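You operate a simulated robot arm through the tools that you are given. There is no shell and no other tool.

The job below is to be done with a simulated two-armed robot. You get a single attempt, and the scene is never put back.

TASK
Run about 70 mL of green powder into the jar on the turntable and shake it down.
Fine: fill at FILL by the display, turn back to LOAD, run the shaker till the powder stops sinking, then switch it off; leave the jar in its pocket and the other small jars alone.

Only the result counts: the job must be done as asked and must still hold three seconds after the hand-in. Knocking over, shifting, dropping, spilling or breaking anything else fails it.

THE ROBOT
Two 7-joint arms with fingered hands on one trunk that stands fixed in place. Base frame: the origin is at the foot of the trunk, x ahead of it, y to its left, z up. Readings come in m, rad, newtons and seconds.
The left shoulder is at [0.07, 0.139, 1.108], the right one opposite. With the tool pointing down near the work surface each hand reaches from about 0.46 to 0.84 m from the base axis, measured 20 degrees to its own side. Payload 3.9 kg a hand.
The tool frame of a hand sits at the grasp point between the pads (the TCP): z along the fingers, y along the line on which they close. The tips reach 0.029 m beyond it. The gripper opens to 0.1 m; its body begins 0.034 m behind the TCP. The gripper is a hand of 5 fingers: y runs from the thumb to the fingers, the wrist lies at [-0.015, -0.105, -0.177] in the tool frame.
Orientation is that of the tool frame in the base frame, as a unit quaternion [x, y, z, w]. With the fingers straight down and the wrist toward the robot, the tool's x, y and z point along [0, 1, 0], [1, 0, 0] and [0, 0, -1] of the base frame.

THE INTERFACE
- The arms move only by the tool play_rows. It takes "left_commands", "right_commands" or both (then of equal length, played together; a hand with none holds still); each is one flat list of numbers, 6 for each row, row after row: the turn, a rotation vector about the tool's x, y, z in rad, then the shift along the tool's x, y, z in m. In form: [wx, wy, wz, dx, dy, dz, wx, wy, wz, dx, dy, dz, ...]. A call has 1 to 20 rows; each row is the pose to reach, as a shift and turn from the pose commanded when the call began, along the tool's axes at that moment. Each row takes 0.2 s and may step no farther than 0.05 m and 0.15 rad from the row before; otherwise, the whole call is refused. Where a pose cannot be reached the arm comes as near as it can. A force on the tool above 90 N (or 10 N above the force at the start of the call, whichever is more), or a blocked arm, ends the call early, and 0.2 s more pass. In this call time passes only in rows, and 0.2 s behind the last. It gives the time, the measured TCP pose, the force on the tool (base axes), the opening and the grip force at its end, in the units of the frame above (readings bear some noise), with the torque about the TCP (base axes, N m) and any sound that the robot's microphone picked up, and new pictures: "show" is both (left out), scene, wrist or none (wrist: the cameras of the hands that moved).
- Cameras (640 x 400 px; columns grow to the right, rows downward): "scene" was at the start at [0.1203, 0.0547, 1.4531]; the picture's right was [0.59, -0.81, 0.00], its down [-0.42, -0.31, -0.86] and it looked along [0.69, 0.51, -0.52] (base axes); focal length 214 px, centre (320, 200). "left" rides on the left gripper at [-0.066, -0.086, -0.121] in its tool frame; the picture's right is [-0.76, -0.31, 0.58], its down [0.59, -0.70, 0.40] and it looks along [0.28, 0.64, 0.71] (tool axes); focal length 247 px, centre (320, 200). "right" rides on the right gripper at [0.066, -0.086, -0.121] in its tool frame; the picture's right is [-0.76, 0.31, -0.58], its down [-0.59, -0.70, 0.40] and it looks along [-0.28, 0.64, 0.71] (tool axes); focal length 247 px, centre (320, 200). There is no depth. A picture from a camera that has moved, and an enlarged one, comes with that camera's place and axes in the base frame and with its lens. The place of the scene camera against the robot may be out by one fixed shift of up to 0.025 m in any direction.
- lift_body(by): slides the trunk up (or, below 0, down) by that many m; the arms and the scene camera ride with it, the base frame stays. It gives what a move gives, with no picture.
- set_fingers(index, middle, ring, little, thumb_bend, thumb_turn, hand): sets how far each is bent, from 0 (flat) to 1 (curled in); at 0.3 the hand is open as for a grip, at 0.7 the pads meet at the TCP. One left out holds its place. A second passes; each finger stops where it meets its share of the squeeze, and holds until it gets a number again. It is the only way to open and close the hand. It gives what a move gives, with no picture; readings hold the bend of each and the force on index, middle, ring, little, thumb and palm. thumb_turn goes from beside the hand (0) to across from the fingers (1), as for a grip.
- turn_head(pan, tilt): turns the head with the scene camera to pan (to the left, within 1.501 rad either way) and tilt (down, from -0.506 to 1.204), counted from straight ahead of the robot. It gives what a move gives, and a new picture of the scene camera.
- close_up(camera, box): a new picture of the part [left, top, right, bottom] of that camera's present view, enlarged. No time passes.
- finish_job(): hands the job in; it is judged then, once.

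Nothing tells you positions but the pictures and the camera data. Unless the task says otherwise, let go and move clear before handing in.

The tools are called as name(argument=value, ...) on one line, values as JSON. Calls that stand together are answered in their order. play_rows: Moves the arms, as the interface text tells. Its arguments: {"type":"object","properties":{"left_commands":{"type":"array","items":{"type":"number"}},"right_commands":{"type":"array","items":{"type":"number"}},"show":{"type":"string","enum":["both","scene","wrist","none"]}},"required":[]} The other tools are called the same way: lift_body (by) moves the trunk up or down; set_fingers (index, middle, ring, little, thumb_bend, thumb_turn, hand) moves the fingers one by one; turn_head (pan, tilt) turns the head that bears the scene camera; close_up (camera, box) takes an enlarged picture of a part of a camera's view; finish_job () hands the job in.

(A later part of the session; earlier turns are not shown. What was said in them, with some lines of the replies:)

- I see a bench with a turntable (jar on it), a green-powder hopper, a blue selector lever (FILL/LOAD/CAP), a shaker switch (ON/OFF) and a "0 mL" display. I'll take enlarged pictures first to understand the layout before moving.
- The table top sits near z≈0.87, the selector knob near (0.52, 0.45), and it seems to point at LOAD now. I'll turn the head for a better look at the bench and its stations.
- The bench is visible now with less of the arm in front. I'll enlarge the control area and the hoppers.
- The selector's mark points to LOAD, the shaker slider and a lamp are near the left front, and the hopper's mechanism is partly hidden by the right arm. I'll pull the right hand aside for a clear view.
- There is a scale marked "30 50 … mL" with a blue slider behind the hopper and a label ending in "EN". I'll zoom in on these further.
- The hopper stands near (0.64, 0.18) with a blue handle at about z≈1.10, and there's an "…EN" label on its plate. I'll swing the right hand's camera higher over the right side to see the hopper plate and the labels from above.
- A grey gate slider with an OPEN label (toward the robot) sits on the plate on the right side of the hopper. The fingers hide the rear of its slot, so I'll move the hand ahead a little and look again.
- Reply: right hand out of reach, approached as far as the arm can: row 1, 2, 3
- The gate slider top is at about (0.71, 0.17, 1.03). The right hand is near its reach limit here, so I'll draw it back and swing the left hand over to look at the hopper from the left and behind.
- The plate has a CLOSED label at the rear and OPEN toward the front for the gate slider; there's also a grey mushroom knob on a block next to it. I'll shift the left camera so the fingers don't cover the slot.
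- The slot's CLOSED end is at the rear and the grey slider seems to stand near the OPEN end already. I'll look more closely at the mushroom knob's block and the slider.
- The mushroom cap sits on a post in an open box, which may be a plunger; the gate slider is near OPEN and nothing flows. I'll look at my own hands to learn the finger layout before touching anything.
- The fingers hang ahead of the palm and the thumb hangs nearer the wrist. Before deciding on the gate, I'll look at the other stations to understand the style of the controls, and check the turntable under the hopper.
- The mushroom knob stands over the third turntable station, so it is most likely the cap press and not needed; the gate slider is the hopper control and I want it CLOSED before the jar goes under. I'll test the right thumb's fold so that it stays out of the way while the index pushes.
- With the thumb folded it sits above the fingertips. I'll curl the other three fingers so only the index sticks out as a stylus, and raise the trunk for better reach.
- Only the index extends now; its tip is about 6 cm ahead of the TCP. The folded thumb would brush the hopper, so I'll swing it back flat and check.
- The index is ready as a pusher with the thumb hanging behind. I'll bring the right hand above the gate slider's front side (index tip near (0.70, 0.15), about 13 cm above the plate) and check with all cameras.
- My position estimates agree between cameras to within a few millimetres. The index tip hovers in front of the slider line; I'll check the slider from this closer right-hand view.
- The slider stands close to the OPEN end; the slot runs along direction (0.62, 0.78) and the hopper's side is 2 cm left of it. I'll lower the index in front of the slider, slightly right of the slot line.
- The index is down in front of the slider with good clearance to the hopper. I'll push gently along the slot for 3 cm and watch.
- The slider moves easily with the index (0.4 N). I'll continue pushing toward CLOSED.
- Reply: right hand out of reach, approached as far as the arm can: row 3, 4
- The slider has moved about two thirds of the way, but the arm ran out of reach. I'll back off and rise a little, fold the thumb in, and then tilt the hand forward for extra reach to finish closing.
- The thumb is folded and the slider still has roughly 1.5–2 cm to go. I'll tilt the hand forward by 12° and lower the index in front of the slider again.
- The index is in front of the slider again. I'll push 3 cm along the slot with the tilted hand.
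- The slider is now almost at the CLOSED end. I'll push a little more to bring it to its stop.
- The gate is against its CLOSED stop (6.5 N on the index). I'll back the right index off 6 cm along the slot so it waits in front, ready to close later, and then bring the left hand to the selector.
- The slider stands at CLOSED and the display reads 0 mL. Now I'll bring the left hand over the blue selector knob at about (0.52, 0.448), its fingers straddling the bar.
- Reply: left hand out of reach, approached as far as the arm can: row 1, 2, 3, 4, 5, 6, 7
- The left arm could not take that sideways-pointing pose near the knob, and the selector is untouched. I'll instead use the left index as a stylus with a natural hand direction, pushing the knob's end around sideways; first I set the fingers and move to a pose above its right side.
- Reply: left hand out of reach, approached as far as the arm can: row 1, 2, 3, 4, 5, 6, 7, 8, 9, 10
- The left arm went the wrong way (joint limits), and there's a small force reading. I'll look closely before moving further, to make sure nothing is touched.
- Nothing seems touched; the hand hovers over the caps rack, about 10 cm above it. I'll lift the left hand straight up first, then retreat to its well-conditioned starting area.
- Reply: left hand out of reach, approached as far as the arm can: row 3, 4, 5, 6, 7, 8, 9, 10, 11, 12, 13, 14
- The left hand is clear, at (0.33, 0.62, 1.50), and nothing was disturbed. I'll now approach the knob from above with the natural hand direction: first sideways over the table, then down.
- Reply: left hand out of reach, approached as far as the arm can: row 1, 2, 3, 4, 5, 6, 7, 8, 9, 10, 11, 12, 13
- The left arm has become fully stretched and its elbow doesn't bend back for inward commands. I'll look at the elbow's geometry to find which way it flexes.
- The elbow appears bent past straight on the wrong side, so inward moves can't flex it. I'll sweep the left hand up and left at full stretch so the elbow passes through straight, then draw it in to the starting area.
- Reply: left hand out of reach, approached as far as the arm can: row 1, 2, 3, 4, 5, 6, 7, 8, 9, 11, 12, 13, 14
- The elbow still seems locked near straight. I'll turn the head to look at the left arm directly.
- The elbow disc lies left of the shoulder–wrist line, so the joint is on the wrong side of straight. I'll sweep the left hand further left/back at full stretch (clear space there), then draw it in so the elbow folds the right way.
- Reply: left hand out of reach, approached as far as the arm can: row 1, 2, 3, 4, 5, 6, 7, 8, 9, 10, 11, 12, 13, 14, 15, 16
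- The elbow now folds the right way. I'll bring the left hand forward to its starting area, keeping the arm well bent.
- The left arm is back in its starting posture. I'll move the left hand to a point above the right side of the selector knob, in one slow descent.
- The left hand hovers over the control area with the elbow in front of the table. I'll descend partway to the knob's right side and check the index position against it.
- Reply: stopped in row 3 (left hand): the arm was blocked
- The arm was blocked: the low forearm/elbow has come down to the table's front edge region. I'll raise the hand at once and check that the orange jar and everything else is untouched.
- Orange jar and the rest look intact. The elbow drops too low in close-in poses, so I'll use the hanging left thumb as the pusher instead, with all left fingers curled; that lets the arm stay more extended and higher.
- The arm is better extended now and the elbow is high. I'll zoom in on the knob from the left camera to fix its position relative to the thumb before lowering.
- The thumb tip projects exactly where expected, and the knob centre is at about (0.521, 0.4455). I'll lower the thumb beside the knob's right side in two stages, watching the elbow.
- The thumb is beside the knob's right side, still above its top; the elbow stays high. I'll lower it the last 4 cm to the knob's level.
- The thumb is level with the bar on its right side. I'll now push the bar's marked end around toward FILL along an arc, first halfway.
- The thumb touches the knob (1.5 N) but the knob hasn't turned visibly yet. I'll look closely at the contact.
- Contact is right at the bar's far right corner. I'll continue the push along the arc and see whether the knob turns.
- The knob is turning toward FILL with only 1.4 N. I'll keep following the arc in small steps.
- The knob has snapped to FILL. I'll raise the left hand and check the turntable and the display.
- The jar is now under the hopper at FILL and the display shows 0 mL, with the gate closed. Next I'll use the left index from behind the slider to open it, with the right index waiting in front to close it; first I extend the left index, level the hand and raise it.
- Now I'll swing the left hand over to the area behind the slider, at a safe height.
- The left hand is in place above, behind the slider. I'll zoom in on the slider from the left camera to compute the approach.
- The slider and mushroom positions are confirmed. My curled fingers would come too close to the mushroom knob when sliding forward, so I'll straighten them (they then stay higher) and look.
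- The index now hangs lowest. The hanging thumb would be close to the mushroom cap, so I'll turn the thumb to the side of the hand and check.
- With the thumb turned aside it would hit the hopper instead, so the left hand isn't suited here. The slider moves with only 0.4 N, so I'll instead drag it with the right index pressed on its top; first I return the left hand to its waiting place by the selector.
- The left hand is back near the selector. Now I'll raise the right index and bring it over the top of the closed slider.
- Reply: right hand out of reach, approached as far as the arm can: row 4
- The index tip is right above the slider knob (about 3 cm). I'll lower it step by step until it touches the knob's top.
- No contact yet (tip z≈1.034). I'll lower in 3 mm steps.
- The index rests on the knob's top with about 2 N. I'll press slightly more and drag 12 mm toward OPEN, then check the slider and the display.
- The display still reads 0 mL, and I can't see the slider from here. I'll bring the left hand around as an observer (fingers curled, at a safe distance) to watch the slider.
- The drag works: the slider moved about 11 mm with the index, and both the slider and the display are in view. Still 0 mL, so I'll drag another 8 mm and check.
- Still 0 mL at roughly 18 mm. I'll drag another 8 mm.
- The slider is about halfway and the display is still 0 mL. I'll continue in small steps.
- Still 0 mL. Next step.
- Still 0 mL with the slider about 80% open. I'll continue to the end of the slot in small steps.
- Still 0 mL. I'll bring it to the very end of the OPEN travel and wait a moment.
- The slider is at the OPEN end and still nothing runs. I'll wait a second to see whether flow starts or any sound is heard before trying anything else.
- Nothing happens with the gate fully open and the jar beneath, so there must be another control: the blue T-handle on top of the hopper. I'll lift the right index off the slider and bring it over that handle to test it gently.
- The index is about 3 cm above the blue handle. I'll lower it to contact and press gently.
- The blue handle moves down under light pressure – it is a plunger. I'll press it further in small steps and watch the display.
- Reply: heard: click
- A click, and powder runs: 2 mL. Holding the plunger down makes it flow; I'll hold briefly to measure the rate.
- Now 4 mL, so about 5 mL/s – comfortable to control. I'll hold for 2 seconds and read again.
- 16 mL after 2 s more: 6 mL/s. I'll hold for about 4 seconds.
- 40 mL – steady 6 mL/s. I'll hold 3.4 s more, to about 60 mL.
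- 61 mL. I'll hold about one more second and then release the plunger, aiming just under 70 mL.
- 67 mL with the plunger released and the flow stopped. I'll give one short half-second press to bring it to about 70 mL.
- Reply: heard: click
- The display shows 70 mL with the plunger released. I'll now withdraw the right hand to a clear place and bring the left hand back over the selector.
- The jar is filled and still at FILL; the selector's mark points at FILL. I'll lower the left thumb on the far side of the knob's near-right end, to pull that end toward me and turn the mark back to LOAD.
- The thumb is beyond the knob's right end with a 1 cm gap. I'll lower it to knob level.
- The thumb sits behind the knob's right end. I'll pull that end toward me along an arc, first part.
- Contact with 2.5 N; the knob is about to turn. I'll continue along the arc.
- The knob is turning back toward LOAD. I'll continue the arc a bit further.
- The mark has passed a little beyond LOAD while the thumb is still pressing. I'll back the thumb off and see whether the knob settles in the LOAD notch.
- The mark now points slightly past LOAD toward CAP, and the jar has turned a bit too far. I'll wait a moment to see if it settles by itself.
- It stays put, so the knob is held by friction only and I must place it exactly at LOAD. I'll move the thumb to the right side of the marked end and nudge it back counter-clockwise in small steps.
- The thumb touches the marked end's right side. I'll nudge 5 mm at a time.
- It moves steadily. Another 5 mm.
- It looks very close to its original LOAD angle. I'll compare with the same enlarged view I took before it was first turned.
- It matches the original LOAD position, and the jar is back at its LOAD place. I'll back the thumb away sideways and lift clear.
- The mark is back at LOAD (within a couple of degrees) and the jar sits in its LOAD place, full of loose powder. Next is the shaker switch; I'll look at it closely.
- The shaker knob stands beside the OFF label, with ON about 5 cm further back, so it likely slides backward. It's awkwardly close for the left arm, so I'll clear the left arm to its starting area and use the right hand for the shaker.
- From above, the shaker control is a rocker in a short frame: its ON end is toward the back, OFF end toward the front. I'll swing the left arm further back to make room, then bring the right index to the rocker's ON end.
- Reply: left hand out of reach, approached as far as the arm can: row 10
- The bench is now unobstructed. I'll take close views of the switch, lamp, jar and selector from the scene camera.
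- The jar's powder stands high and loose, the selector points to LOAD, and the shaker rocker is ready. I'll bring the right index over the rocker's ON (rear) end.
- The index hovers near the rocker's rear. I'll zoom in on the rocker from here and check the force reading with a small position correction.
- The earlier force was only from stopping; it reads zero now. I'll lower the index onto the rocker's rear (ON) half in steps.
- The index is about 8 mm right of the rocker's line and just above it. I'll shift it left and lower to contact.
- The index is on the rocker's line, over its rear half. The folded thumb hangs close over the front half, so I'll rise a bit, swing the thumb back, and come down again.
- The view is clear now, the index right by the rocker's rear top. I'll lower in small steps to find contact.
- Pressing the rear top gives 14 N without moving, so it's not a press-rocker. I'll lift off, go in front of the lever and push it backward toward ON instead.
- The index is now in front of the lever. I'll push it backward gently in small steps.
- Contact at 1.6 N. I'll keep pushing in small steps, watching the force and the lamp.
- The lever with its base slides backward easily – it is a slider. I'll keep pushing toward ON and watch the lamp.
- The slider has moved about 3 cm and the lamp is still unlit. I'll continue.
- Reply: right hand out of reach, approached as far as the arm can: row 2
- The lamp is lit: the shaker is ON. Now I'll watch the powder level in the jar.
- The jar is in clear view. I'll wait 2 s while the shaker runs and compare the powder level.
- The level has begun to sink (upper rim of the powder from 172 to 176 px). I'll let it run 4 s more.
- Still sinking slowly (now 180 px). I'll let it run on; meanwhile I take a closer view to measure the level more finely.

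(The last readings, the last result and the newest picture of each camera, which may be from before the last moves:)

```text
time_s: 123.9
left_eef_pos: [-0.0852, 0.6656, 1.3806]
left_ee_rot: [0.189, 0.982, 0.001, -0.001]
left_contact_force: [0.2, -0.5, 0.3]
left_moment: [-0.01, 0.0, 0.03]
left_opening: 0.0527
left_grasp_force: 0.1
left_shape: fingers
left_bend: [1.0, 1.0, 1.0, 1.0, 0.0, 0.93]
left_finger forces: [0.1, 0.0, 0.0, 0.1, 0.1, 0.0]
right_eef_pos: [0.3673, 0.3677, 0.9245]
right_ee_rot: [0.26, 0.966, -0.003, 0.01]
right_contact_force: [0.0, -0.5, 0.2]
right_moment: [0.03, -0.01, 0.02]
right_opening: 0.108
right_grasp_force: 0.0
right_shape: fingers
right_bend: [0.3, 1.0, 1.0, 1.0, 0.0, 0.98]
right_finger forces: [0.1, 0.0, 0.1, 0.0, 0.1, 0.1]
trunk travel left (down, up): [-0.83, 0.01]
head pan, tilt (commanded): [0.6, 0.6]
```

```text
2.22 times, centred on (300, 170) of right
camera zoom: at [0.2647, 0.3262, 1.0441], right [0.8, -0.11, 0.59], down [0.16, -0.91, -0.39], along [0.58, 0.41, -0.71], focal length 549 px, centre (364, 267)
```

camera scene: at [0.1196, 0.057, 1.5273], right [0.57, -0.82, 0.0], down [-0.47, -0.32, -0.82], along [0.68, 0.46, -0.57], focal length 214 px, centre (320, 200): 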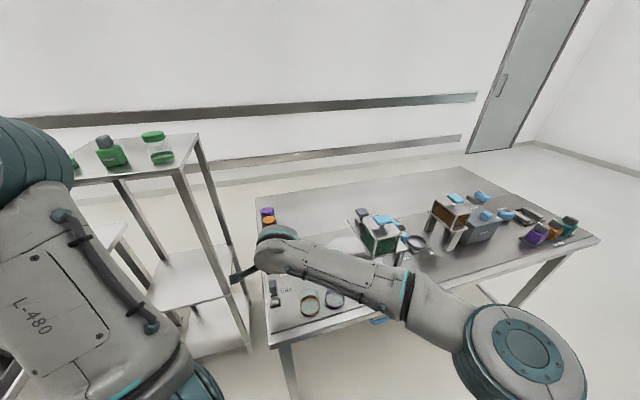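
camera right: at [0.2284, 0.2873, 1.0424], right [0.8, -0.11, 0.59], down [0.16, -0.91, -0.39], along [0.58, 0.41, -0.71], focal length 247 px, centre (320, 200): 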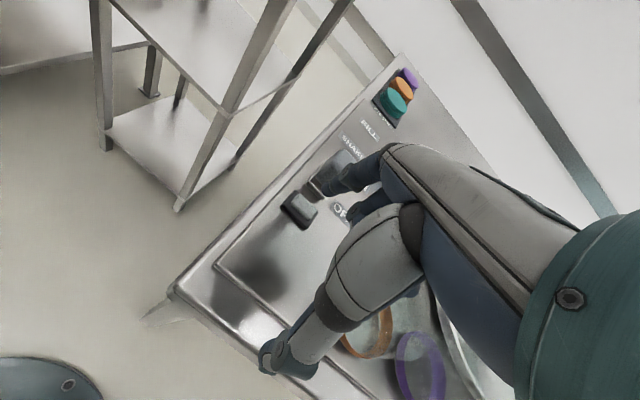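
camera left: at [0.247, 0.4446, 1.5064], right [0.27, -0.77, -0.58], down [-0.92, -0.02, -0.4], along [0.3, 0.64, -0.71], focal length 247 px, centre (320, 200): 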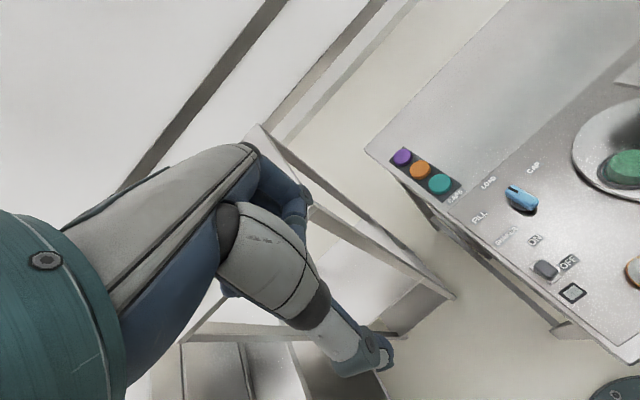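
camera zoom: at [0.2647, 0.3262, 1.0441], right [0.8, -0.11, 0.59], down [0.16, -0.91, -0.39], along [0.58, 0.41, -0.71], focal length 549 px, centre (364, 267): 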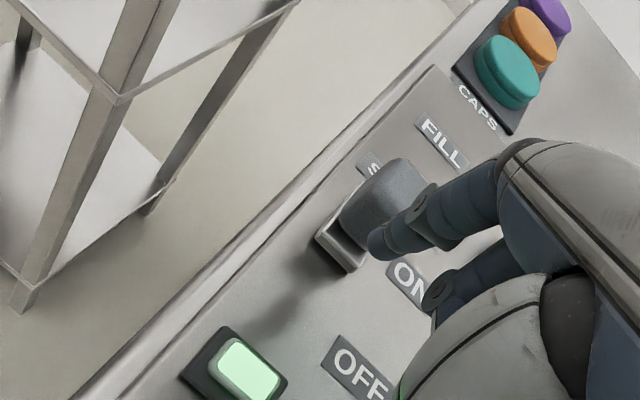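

The level looks nearly unchanged over the last 4 s. I'll run 4 s more and compare at higher magnification (now: top edge 127, lower edge 305 px).

play_rows(right_commands=[0, 0, 0, 0, 0, 0, 0, 0, 0, 0, 0, 0, 0, 0, 0, 0, 0, 0, 0, 0, 0, 0, 0, 0, 0, 0, 0, 0, 0, 0, 0, 0, 0, 0, 0, 0, 0, 0, 0, 0, 0, 0, 0, 0, 0, 0, 0, 0, 0, 0, 0, 0, 0, 0, 0, 0, 0, 0, 0, 0, 0, 0, 0, 0, 0, 0, 0, 0, 0, 0, 0, 0, 0, 0, 0, 0, 0, 0, 0, 0, 0, 0, 0, 0, 0, 0, 0, 0, 0, 0, 0, 0, 0, 0, 0, 0, 0, 0, 0, 0, 0, 0, 0, 0, 0, 0, 0, 0, 0, 0, 0, 0, 0, 0], show="none")

close_up(camera="scene", box=[326, 242, 346, 268])

```text
time_s: 127.9
left_eef_pos: [-0.0845, 0.6654, 1.3802]
left_ee_rot: [0.189, 0.982, 0.001, -0.002]
left_contact_force: [0.5, 0.9, -1.1]
left_moment: [-0.01, -0.01, -0.01]
left_opening: 0.0529
left_grasp_force: 0.0
left_shape: fingers
left_bend: [1.0, 1.0, 1.0, 1.0, 0.0, 0.93]
left_finger forces: [0.0, 0.0, 0.0, 0.0, 0.0, 0.0]
right_eef_pos: [0.3661, 0.3675, 0.9257]
right_ee_rot: [0.259, 0.966, -0.003, 0.009]
right_contact_force: [0.5, -0.2, -0.6]
right_moment: [-0.03, 0.01, -0.01]
right_opening: 0.1077
right_grasp_force: 0.0
right_shape: fingers
right_bend: [0.3, 1.0, 1.0, 1.0, 0.0, 0.98]
right_finger forces: [0.0, 0.0, 0.0, 0.1, 0.0, 0.0]
trunk travel left (down, up): [-0.83, 0.01]
head pan, tilt (commanded): [0.6, 0.6]
```

```text
15.38 times, centred on (336, 255) of scene
camera zoom: at [0.1207, 0.0513, 1.528], right [0.56, -0.83, 0.0], down [-0.47, -0.32, -0.83], along [0.68, 0.47, -0.56], focal length 3300 px, centre (74, -646)
```

zoom: 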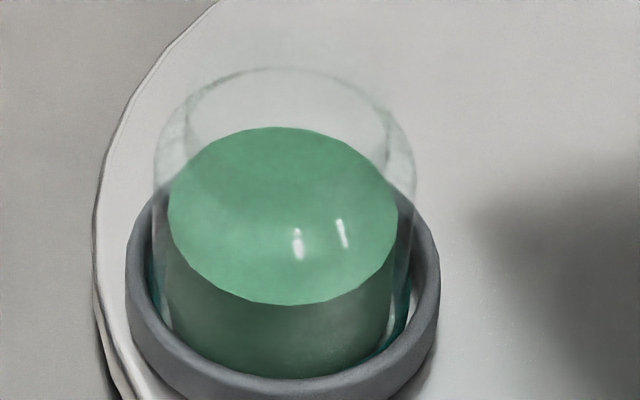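

The level is unchanged (127/305 px), so the powder has stopped sinking. Now I'll switch the shaker off: first lift the right hand, fold the thumb, and reposition the index above the slider's top for a drag back.

play_rows(right_commands=[0, 0, 0, 0.0007, -0.005, 0, 0, 0, 0, 0.0007, -0.005, -0.035, 0, 0, 0, 0.0007, -0.005, -0.07], show="none")

set_fingers(hand="right", thumb_bend=0.9)

play_rows(right_commands=[0, 0, -0.1163, -0.0067, 0.012, 0, 0, 0, -0.2327, -0.0133, 0.024, 0, 0, 0, -0.349, -0.02, 0.0362, 0], show="both")

close_up(camera="right", box=[180, 100, 380, 300])

```text
time_s: 128.7
left_eef_pos: [-0.0851, 0.6645, 1.3808]
left_ee_rot: [0.189, 0.982, 0.0, 0.001]
left_contact_force: [-0.4, 0.1, -0.8]
left_moment: [0.01, 0.0, 0.01]
left_opening: 0.0529
left_grasp_force: 0.0
left_shape: fingers
left_bend: [1.0, 1.0, 1.0, 1.0, 0.0, 0.93]
left_finger forces: [0.0, 0.0, 0.0, 0.0, 0.0, 0.0]
right_eef_pos: [0.3604, 0.3642, 0.993]
right_ee_rot: [0.26, 0.966, -0.003, 0.009]
right_contact_force: [0.9, 0.1, 0.6]
right_moment: [0.01, -0.05, 0.03]
right_opening: 0.1079
right_grasp_force: 0.0
right_shape: fingers
right_bend: [0.3, 1.0, 1.0, 1.0, 0.0, 0.98]
right_finger forces: [0.0, 0.1, 0.0, 0.1, 0.0, 0.1]
trunk travel left (down, up): [-0.83, 0.01]
head pan, tilt (commanded): [0.6, 0.6]
```

```text
time_s: 129.7
left_eef_pos: [-0.0857, 0.6641, 1.3812]
left_ee_rot: [0.189, 0.982, 0.001, 0.0]
left_contact_force: [0.3, 1.1, -0.1]
left_moment: [0.02, 0.01, -0.02]
left_opening: 0.0531
left_grasp_force: 0.0
left_shape: fingers
left_bend: [1.0, 1.0, 1.0, 1.0, 0.0, 0.93]
left_finger forces: [0.1, 0.0, 0.0, 0.0, 0.0, 0.1]
right_eef_pos: [0.361, 0.3636, 0.993]
right_ee_rot: [0.26, 0.966, -0.003, 0.009]
right_contact_force: [0.5, 0.0, 0.1]
right_moment: [0.02, -0.03, 0.01]
right_opening: 0.0232
right_grasp_force: 0.1
right_shape: fingers
right_bend: [0.3, 1.0, 1.0, 1.0, 0.9, 0.97]
right_finger forces: [0.0, 0.1, 0.0, 0.0, 0.0, 0.0]
trunk travel left (down, up): [-0.83, 0.01]
head pan, tilt (commanded): [0.6, 0.6]
```

```text
time_s: 130.5
left_eef_pos: [-0.0849, 0.6637, 1.3823]
left_ee_rot: [0.189, 0.982, 0.001, -0.001]
left_contact_force: [0.6, -0.1, 0.1]
left_moment: [-0.01, -0.03, 0.01]
left_opening: 0.053
left_grasp_force: 0.1
left_shape: fingers
left_bend: [1.0, 1.0, 1.0, 1.0, 0.0, 0.93]
left_finger forces: [0.0, 0.1, 0.0, 0.1, 0.0, 0.0]
right_eef_pos: [0.4339, 0.3599, 1.0167]
right_ee_rot: [0.088, 0.996, -0.004, 0.008]
right_contact_force: [0.9, 0.1, -0.2]
right_moment: [0.02, 0.03, -0.04]
right_opening: 0.0233
right_grasp_force: 0.1
right_shape: fingers
right_bend: [0.3, 1.0, 1.0, 1.0, 0.9, 0.97]
right_finger forces: [0.0, 0.0, 0.0, 0.0, 0.0, 0.0]
right hand out of reach, approached as far as the arm can: row 2, 3
trunk travel left (down, up): [-0.83, 0.01]
head pan, tilt (commanded): [0.6, 0.6]
camera scene: at [0.1211, 0.0506, 1.5279], right [0.56, -0.83, 0.0], down [-0.47, -0.32, -0.83], along [0.68, 0.47, -0.56], focal length 214 px, centre (320, 200)
camera right: at [0.3515, 0.2857, 1.1367], right [0.79, 0.17, 0.59], down [0.46, -0.8, -0.38], along [0.4, 0.58, -0.71], focal length 247 px, centre (320, 200)
```

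scene: 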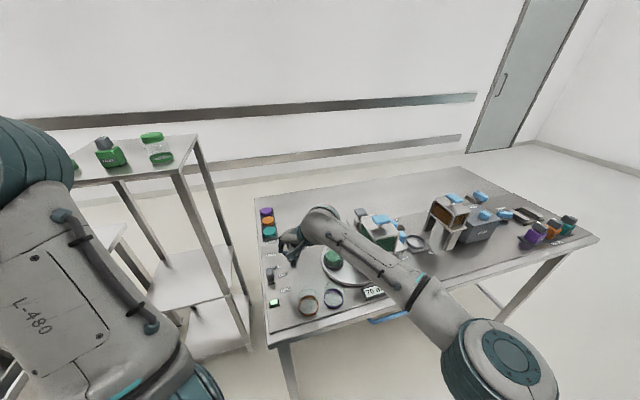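
right: 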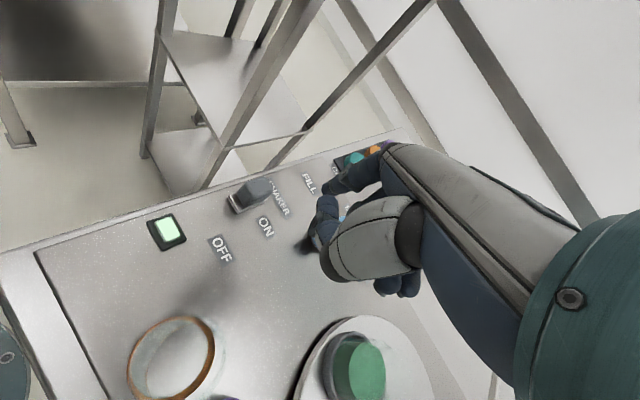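

```text
2.00 times, centred on (280, 200) of right
camera zoom: at [0.3515, 0.2857, 1.1367], right [0.79, 0.17, 0.59], down [0.46, -0.8, -0.38], along [0.4, 0.58, -0.71], focal length 494 px, centre (400, 200)
```

zoom: 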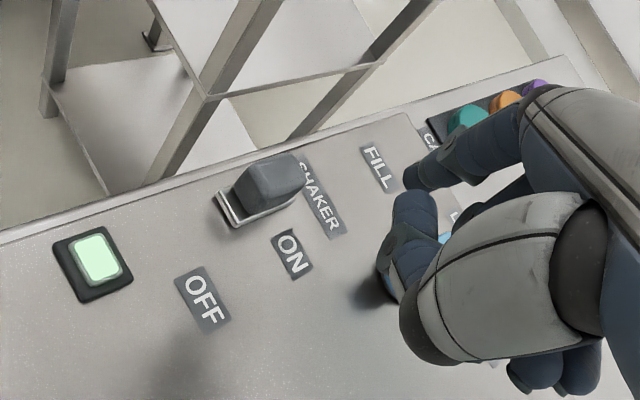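

The sideways pose ran into the arm's limits, so the index is off to the right; nothing was touched. I'll go back to the earlier hand direction with a forward tilt for more reach and come over the slider's top.

play_rows(right_commands=[-0.0607, -0.0107, 0.0869, 0.0149, 0.0044, 0.0, -0.1214, -0.0214, 0.1738, 0.0299, 0.0089, 0.005, -0.182, -0.0321, 0.2606, 0.0448, 0.0133, 0.015, -0.2427, -0.0428, 0.3475, 0.0597, 0.0177, 0.03], show="both")

close_up(camera="right", box=[200, 100, 400, 300])

```text
time_s: 131.5
left_eef_pos: [-0.0827, 0.6645, 1.3799]
left_ee_rot: [0.189, 0.982, 0.001, -0.001]
left_contact_force: [-1.5, -0.5, 0.5]
left_moment: [-0.04, -0.02, 0.01]
left_opening: 0.0532
left_grasp_force: 0.1
left_shape: fingers
left_bend: [1.0, 1.0, 1.0, 1.0, 0.0, 0.93]
left_finger forces: [0.0, 0.1, 0.0, 0.0, 0.0, 0.0]
right_eef_pos: [0.3805, 0.3877, 0.9859]
right_ee_rot: [0.257, 0.959, 0.115, 0.04]
right_contact_force: [0.7, 1.0, -0.3]
right_moment: [0.01, 0.0, 0.0]
right_opening: 0.0234
right_grasp_force: 0.1
right_shape: fingers
right_bend: [0.3, 1.0, 1.0, 1.0, 0.9, 0.97]
right_finger forces: [0.1, 0.0, 0.0, 0.0, 0.0, 0.0]
trunk travel left (down, up): [-0.83, 0.01]
head pan, tilt (commanded): [0.6, 0.6]
camera scene: at [0.1214, 0.0511, 1.528], right [0.56, -0.83, 0.0], down [-0.47, -0.32, -0.82], along [0.68, 0.47, -0.57], focal length 214 px, centre (320, 200)
camera right: at [0.2649, 0.3215, 1.0814], right [0.72, -0.24, 0.65], down [0.22, -0.81, -0.55], along [0.65, 0.54, -0.53], focal length 247 px, centre (320, 200)
```

scene: 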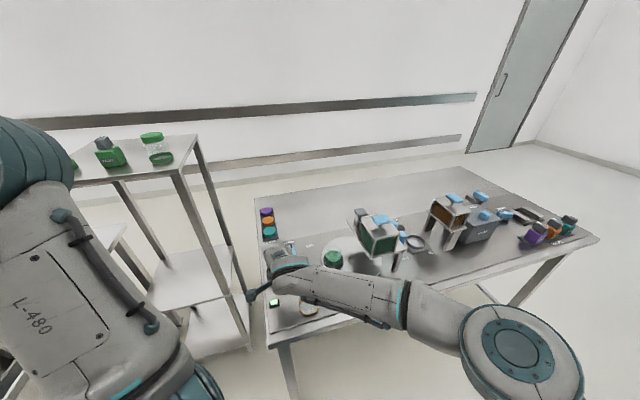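
right: 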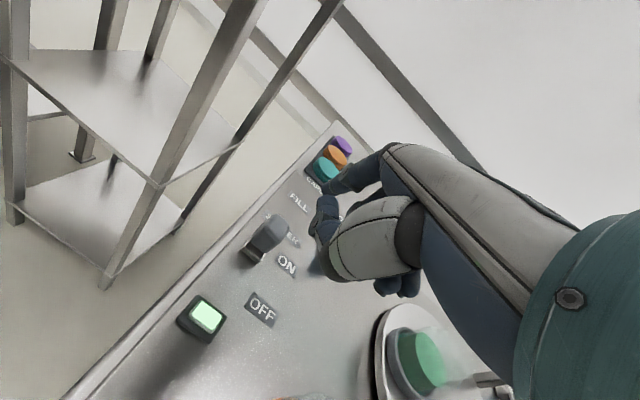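

```text
2.00 times, centred on (300, 200) of right
camera zoom: at [0.2649, 0.3215, 1.0814], right [0.72, -0.24, 0.65], down [0.22, -0.81, -0.55], along [0.65, 0.54, -0.53], focal length 494 px, centre (360, 200)
```

zoom: 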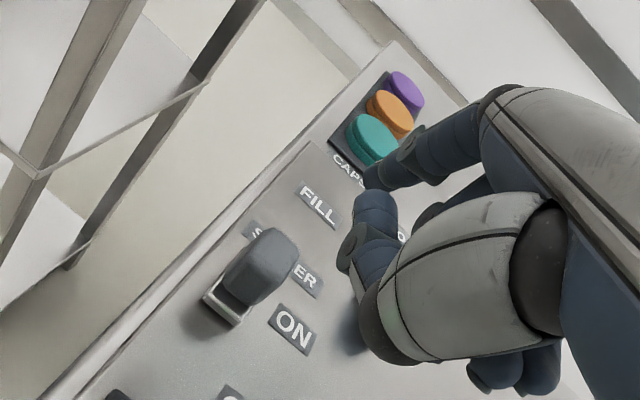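

The index is right over the rear half of the slider, about 7 cm above. I'll lower to contact.

play_rows(right_commands=[0, 0, 0, 0.0006, -0.0084, 0.034, 0, 0, 0, 0.0011, -0.0152, 0.0612, 0, 0, 0, 0.0012, -0.0164, 0.066], show="none")

close_up(camera="right", box=[220, 120, 380, 280])

```text
time_s: 132.3
left_eef_pos: [-0.0848, 0.6644, 1.3806]
left_ee_rot: [0.189, 0.982, 0.002, 0.0]
left_contact_force: [0.3, 0.6, -0.1]
left_moment: [0.02, -0.01, 0.01]
left_opening: 0.0532
left_grasp_force: 0.0
left_shape: fingers
left_bend: [1.0, 1.0, 1.0, 1.0, 0.0, 0.93]
left_finger forces: [0.0, 0.0, 0.0, 0.0, 0.1, 0.0]
right_eef_pos: [0.3777, 0.385, 0.9188]
right_ee_rot: [0.257, 0.958, 0.117, 0.04]
right_contact_force: [-0.5, -0.9, 2.9]
right_moment: [0.13, -0.04, -0.01]
right_opening: 0.0245
right_grasp_force: 1.9
right_shape: fingers
right_bend: [0.29, 1.0, 1.0, 1.0, 0.9, 0.97]
right_finger forces: [3.2, 0.0, 0.0, 0.1, 0.0, 0.1]
trunk travel left (down, up): [-0.83, 0.01]
head pan, tilt (commanded): [0.6, 0.6]
```

```text
2.50 times, centred on (300, 200) of right
camera zoom: at [0.2625, 0.3202, 1.0137], right [0.72, -0.24, 0.65], down [0.23, -0.81, -0.55], along [0.65, 0.54, -0.53], focal length 617 px, centre (370, 200)
```

zoom: 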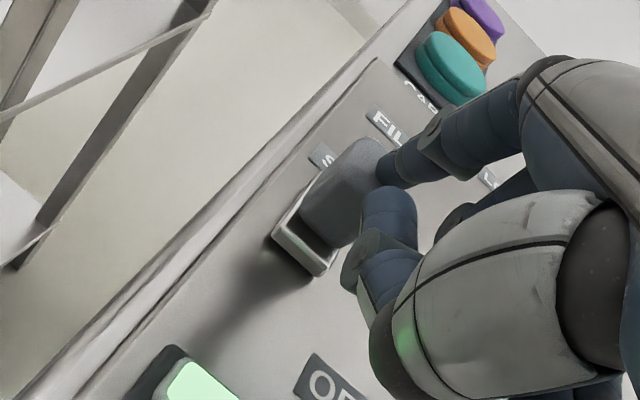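

The index presses the slider's top with 3 N. I'll drag it toward OFF.

play_rows(right_commands=[0, 0, 0, 0.0009, -0.0063, 0.0005, 0, 0, 0, 0.002, -0.0139, -0.0015, 0, 0, 0, 0.0031, -0.0216, -0.0034], show="none")

close_up(camera="right", box=[200, 120, 400, 320])

```text
time_s: 133.1
left_eef_pos: [-0.0866, 0.6633, 1.3817]
left_ee_rot: [0.19, 0.982, 0.001, 0.0]
left_contact_force: [-1.0, -1.2, -0.2]
left_moment: [-0.01, 0.02, 0.01]
left_opening: 0.0531
left_grasp_force: 0.0
left_shape: fingers
left_bend: [1.0, 1.0, 1.0, 1.0, 0.0, 0.93]
left_finger forces: [0.0, 0.1, 0.0, 0.1, 0.0, 0.0]
right_eef_pos: [0.3647, 0.3691, 0.9167]
right_ee_rot: [0.257, 0.958, 0.117, 0.042]
right_contact_force: [-0.4, -0.9, 5.8]
right_moment: [0.34, -0.17, 0.02]
right_opening: 0.0265
right_grasp_force: 3.1
right_shape: fingers
right_bend: [0.28, 1.0, 1.0, 1.0, 0.9, 0.97]
right_finger forces: [5.6, 0.0, 0.0, 0.0, 0.0, 0.0]
trunk travel left (down, up): [-0.83, 0.01]
head pan, tilt (commanded): [0.6, 0.6]
```

```text
2.00 times, centred on (300, 220) of right
camera zoom: at [0.2492, 0.3033, 1.0116], right [0.72, -0.24, 0.65], down [0.22, -0.81, -0.55], along [0.65, 0.54, -0.53], focal length 494 px, centre (360, 160)
```

zoom: 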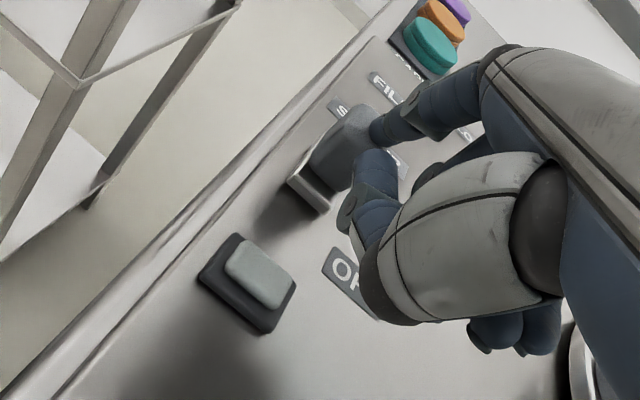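

The lamp is off. I'll drag the slider the rest of the way to the OFF end.

play_rows(right_commands=[0, 0, 0, 0.0011, -0.0077, -0.0019, 0, 0, 0, 0.0023, -0.0154, -0.0039, 0, 0, 0, 0.0033, -0.0221, -0.0055], show="none")

close_up(camera="right", box=[200, 120, 400, 320])

```text
time_s: 133.9
left_eef_pos: [-0.0856, 0.6636, 1.3804]
left_ee_rot: [0.189, 0.982, 0.001, 0.0]
left_contact_force: [-0.2, 0.1, 0.2]
left_moment: [0.0, -0.03, -0.01]
left_opening: 0.053
left_grasp_force: 0.0
left_shape: fingers
left_bend: [1.0, 1.0, 1.0, 1.0, 0.0, 0.93]
left_finger forces: [0.0, 0.0, 0.1, 0.1, 0.0, 0.0]
right_eef_pos: [0.3506, 0.3502, 0.9176]
right_ee_rot: [0.257, 0.959, 0.116, 0.04]
right_contact_force: [-0.8, -0.5, 5.7]
right_moment: [0.36, -0.19, 0.01]
right_opening: 0.026
right_grasp_force: 3.6
right_shape: fingers
right_bend: [0.28, 1.0, 1.0, 1.0, 0.9, 0.97]
right_finger forces: [6.0, 0.1, 0.0, 0.0, 0.1, 0.0]
trunk travel left (down, up): [-0.83, 0.01]
head pan, tilt (commanded): [0.6, 0.6]
```

```text
2.00 times, centred on (300, 220) of right
camera zoom: at [0.2347, 0.2855, 1.0117], right [0.72, -0.24, 0.65], down [0.23, -0.81, -0.55], along [0.65, 0.54, -0.53], focal length 494 px, centre (360, 160)
```

zoom: 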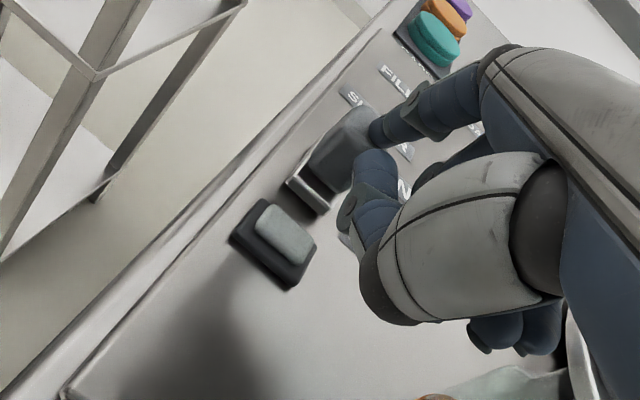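

The slider is close to its OFF end by the lamp. I'll nudge a few millimetres more to seat it, then lift off.

play_rows(right_commands=[0, 0, 0, 0.0009, -0.0058, -0.0014, 0, 0, 0, 0.0008, -0.001, -0.027, 0, 0, 0, 0.0008, 0.009, -0.067, 0, 0, 0, 0.0008, 0.02, -0.11], show="both")

close_up(camera="right", box=[180, 140, 400, 360])

```text
time_s: 134.9
left_eef_pos: [-0.0871, 0.6644, 1.3798]
left_ee_rot: [0.189, 0.982, 0.001, 0.001]
left_contact_force: [-1.0, -0.7, 0.3]
left_moment: [0.02, -0.02, -0.01]
left_opening: 0.0532
left_grasp_force: 0.1
left_shape: fingers
left_bend: [1.0, 1.0, 1.0, 1.0, 0.0, 0.93]
left_finger forces: [0.1, 0.0, 0.1, 0.0, 0.0, 0.0]
right_eef_pos: [0.3448, 0.3478, 1.0271]
right_ee_rot: [0.257, 0.959, 0.116, 0.04]
right_contact_force: [0.4, -0.2, -0.1]
right_moment: [0.02, -0.02, -0.03]
right_opening: 0.0236
right_grasp_force: 0.0
right_shape: fingers
right_bend: [0.3, 1.0, 1.0, 1.0, 0.9, 0.97]
right_finger forces: [0.0, 0.1, 0.0, 0.0, 0.1, 0.0]
trunk travel left (down, up): [-0.83, 0.01]
head pan, tilt (commanded): [0.6, 0.6]
camera scene: at [0.1193, 0.0515, 1.528], right [0.57, -0.82, 0.0], down [-0.47, -0.32, -0.83], along [0.68, 0.47, -0.56], focal length 214 px, centre (320, 200)
camera right: at [0.2288, 0.2828, 1.1215], right [0.72, -0.24, 0.65], down [0.22, -0.81, -0.55], along [0.65, 0.54, -0.53], focal length 247 px, centre (320, 200)
```

scene: 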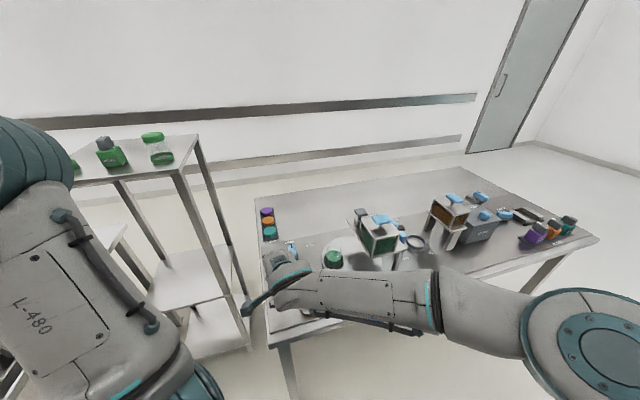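
right: 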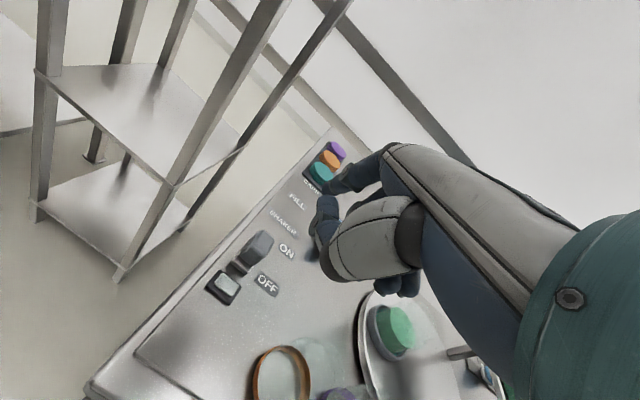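

```text
1.82 times, centred on (290, 250) of right
camera zoom: at [0.2288, 0.2828, 1.1215], right [0.72, -0.24, 0.65], down [0.22, -0.81, -0.55], along [0.65, 0.54, -0.53], focal length 449 px, centre (374, 109)
```

zoom: 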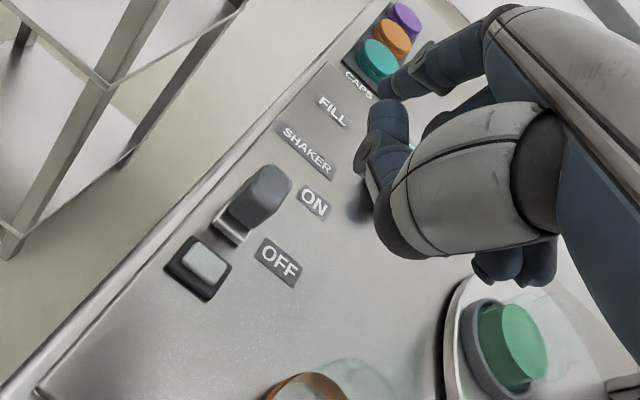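

The shaker slider is back at OFF and the lamp is dark. I'll withdraw the right hand the way it came and then check everything.

play_rows(right_commands=[0, 0, 0, -0.0263, -0.0248, -0.0281, 0, 0, 0, -0.0525, -0.0497, -0.0563, 0, 0, 0, -0.0788, -0.0745, -0.0844, 0, 0, 0, -0.1051, -0.0994, -0.1125, 0, 0, 0, -0.1314, -0.1242, -0.1407, 0, 0, 0, -0.1576, -0.149, -0.1688, 0, 0, 0, -0.1839, -0.1739, -0.1969, 0, 0, 0, -0.2102, -0.1987, -0.2251, 0, 0, 0, -0.2364, -0.2236, -0.2532, 0, 0, 0, -0.2627, -0.2484, -0.2813, 0, 0, 0, -0.289, -0.2733, -0.3095, 0, 0, 0, -0.3152, -0.2981, -0.3376], show="both")

close_up(camera="scene", box=[255, 200, 415, 325])

close_up(camera="scene", box=[258, 265, 298, 310])

close_up(camera="scene", box=[326, 242, 346, 268])

```text
time_s: 137.5
left_eef_pos: [-0.0842, 0.6628, 1.3804]
left_ee_rot: [0.189, 0.982, 0.001, 0.0]
left_contact_force: [1.0, 0.0, -0.1]
left_moment: [-0.01, 0.0, -0.03]
left_opening: 0.0529
left_grasp_force: 0.1
left_shape: fingers
left_bend: [1.0, 1.0, 1.0, 1.0, 0.0, 0.93]
left_finger forces: [0.0, 0.1, 0.0, 0.1, 0.0, 0.1]
right_eef_pos: [0.4292, -0.1303, 1.2874]
right_ee_rot: [0.256, 0.959, 0.115, 0.04]
right_contact_force: [0.4, -0.8, 0.6]
right_moment: [0.02, 0.0, -0.01]
right_opening: 0.0237
right_grasp_force: 0.2
right_shape: fingers
right_bend: [0.3, 1.0, 1.0, 1.0, 0.9, 0.97]
right_finger forces: [0.1, 0.1, 0.1, 0.0, 0.0, 0.0]
trunk travel left (down, up): [-0.83, 0.01]
head pan, tilt (commanded): [0.6, 0.6]
camera scene: at [0.121, 0.0497, 1.528], right [0.56, -0.83, 0.0], down [-0.47, -0.32, -0.83], along [0.68, 0.47, -0.56], focal length 214 px, centre (320, 200)
camera right: at [0.3136, -0.1957, 1.3826], right [0.72, -0.24, 0.65], down [0.23, -0.81, -0.55], along [0.65, 0.54, -0.53], focal length 247 px, centre (320, 200)
```

scene: 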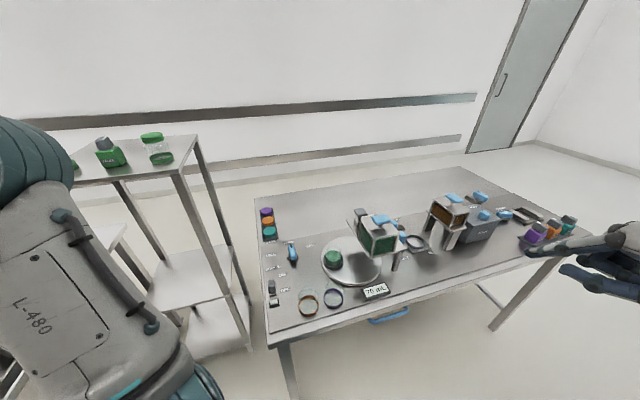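
right: 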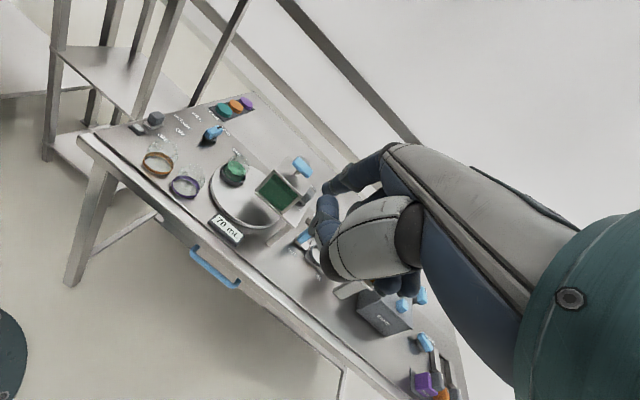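

```text
3.20 times, centred on (335, 262) of scene
camera zoom: at [0.121, 0.0497, 1.528], right [0.56, -0.83, 0.0], down [-0.47, -0.32, -0.83], along [0.68, 0.47, -0.56], focal length 686 px, centre (272, 0)
```

zoom: 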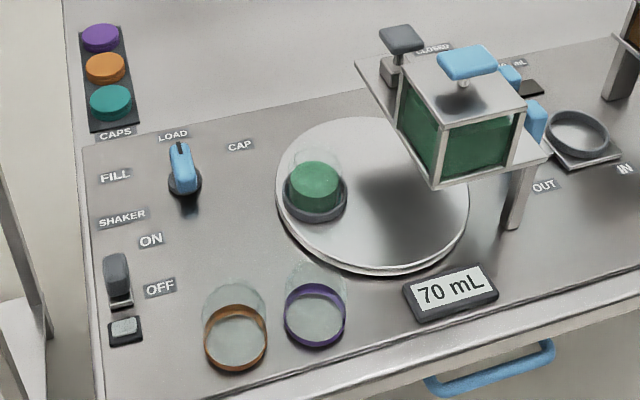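

```text
8.89 times, centred on (278, 288) of scene
camera zoom: at [0.121, 0.0497, 1.528], right [0.56, -0.83, 0.0], down [-0.47, -0.32, -0.83], along [0.68, 0.47, -0.56], focal length 1906 px, centre (693, -578)
```

zoom: 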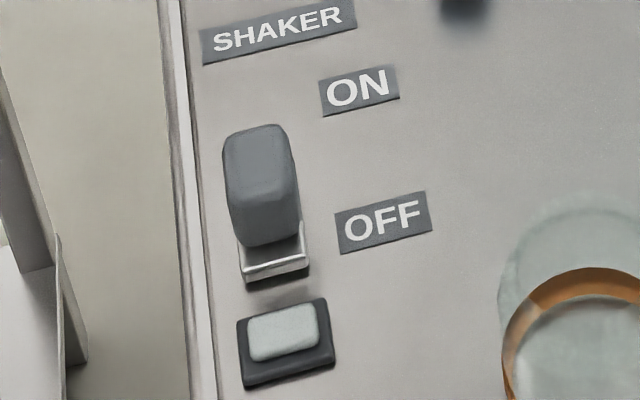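

```text
15.38 times, centred on (336, 255) of scene
camera zoom: at [0.121, 0.0497, 1.528], right [0.56, -0.83, 0.0], down [-0.47, -0.32, -0.83], along [0.68, 0.47, -0.56], focal length 3300 px, centre (74, -646)
```

zoom: 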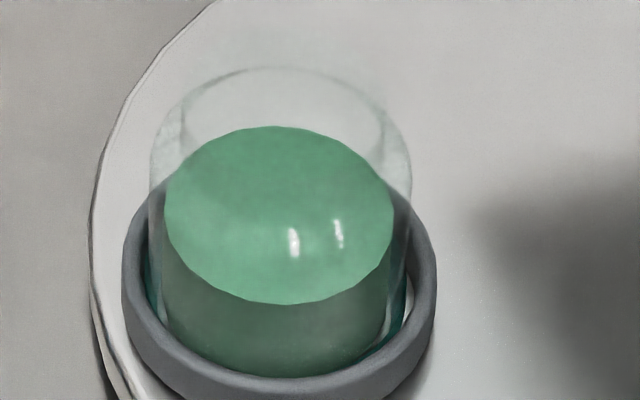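

All looks right: lamp off, slider at OFF, jar in its pocket, display 70 mL, caps and other jars untouched. For a precise check of the LOAD position I'll restore the trunk height and the head pose of my first pictures and compare them directly.

lift_body(by=-0.08)

turn_head(pan=0.35, tilt=0.75)

close_up(camera="scene", box=[200, 140, 380, 260])

close_up(camera="scene", box=[205, 190, 305, 280])

close_up(camera="scene", box=[270, 140, 390, 230])

```text
time_s: 138.7
left_eef_pos: [-0.0845, 0.6655, 1.3004]
left_ee_rot: [0.19, 0.982, 0.001, -0.001]
left_contact_force: [0.9, -0.6, 0.0]
left_moment: [0.0, -0.02, 0.02]
left_opening: 0.0532
left_grasp_force: 0.1
left_shape: fingers
left_bend: [1.0, 1.0, 1.0, 1.0, 0.0, 0.93]
left_finger forces: [0.0, 0.0, 0.1, 0.0, 0.0, 0.0]
right_eef_pos: [0.4283, -0.1288, 1.2065]
right_ee_rot: [0.256, 0.959, 0.115, 0.041]
right_contact_force: [0.3, -0.1, -0.4]
right_moment: [0.05, -0.03, 0.03]
right_opening: 0.0233
right_grasp_force: 0.1
right_shape: fingers
right_bend: [0.3, 1.0, 1.0, 1.0, 0.9, 0.97]
right_finger forces: [0.0, 0.0, 0.1, 0.1, 0.0, 0.1]
trunk travel left (down, up): [-0.75, 0.09]
head pan, tilt (commanded): [0.6, 0.6]
```

```text
time_s: 139.5
left_eef_pos: [-0.085, 0.6655, 1.2997]
left_ee_rot: [0.189, 0.982, 0.001, -0.001]
left_contact_force: [0.6, -0.3, -0.4]
left_moment: [0.0, 0.01, -0.02]
left_opening: 0.0529
left_grasp_force: 0.1
left_shape: fingers
left_bend: [1.0, 1.0, 1.0, 1.0, 0.0, 0.93]
left_finger forces: [0.1, 0.1, 0.0, 0.0, 0.0, 0.0]
right_eef_pos: [0.4296, -0.1271, 1.2073]
right_ee_rot: [0.256, 0.959, 0.115, 0.04]
right_contact_force: [0.1, -1.0, -0.1]
right_moment: [-0.01, 0.04, -0.03]
right_opening: 0.0235
right_grasp_force: 0.0
right_shape: fingers
right_bend: [0.3, 1.0, 1.0, 1.0, 0.9, 0.97]
right_finger forces: [0.0, 0.0, 0.0, 0.0, 0.0, 0.1]
trunk travel left (down, up): [-0.75, 0.09]
head pan, tilt (commanded): [0.351, 0.75]
camera scene: at [0.1256, 0.03, 1.4352], right [0.34, -0.94, 0.0], down [-0.64, -0.23, -0.73], along [0.69, 0.25, -0.68], focal length 214 px, centre (320, 200)
```

scene: 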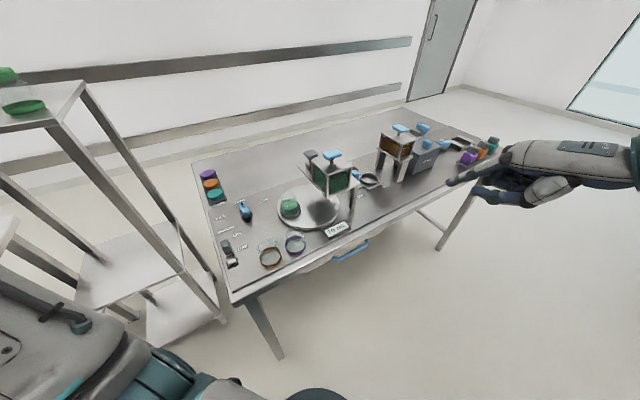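

```text
3.33 times, centred on (290, 200) of scene
camera zoom: at [0.1256, 0.03, 1.4352], right [0.34, -0.94, 0.0], down [-0.64, -0.23, -0.73], along [0.69, 0.25, -0.68], focal length 715 px, centre (420, 200)
```

zoom: 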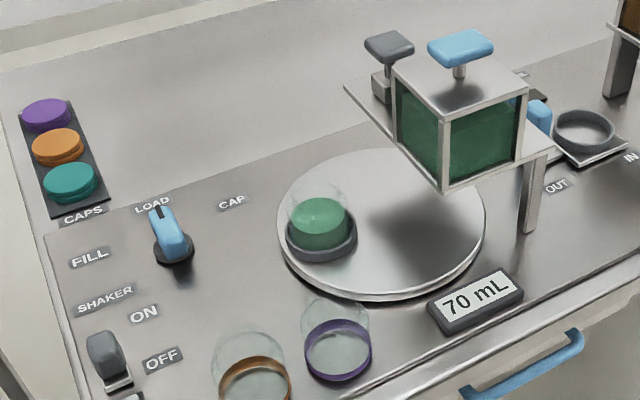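

```text
4.44 times, centred on (255, 235) of scene
camera zoom: at [0.1256, 0.03, 1.4352], right [0.34, -0.94, 0.0], down [-0.64, -0.23, -0.73], along [0.69, 0.25, -0.68], focal length 953 px, centre (609, 44)
```

zoom: 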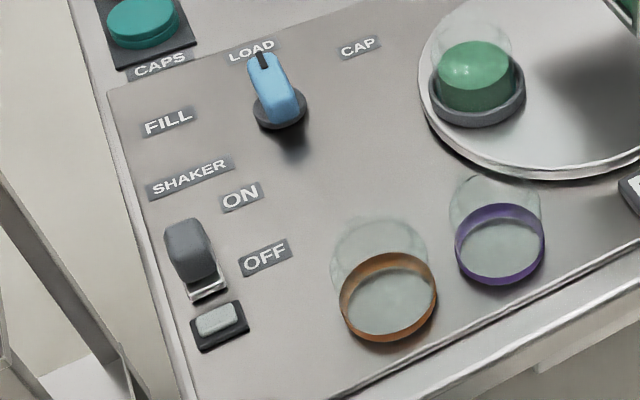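

```text
4.44 times, centred on (330, 185) of scene
camera zoom: at [0.1256, 0.03, 1.4352], right [0.34, -0.94, 0.0], down [-0.64, -0.23, -0.73], along [0.69, 0.25, -0.68], focal length 953 px, centre (276, 267)
```

zoom: 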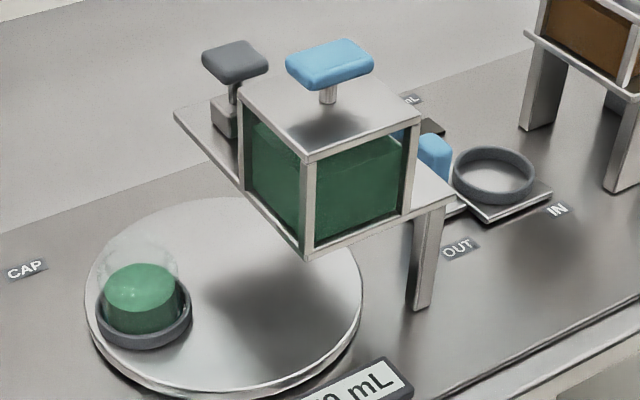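

Compared with my first pictures in the same pose, the selector, jar pocket, shaker switch and the other small jars are all exactly as at the start. The jar now holds the settled green powder, the display shows 70 mL, the lamp is off and both hands are clear, so I'm handing in.

finish_job()

```text
The job is handed in.
```

I filled the jar on the turntable with green powder to 70 mL by the display, shook it down, and handed the job in. I have not been told how it was judged.

- **Filling:** with the jar turned to FILL, I held the blue plunger on top of the hopper down until the display read 70 mL, then released it.
- **Turning back:** the selector overshot LOAD slightly, so I nudged it back. Compared with my first pictures, the selector and jar now sit where they started.
- **Shaking:** the shaker ran about 19 seconds. The powder level did not change over the last 8 of those, so I switched it off, and the lamp went dark.
- **The rest of the bench:** the jar is still in its pocket, and the other small jars and the caps are where they were. I slid the hopper's gate closed and open again while finding out what runs the powder. It is back at OPEN, as I found it.

While reaching for the selector, the left arm was blocked once, near the table's front edge. I lifted it straight away, and nothing looked touched or moved.
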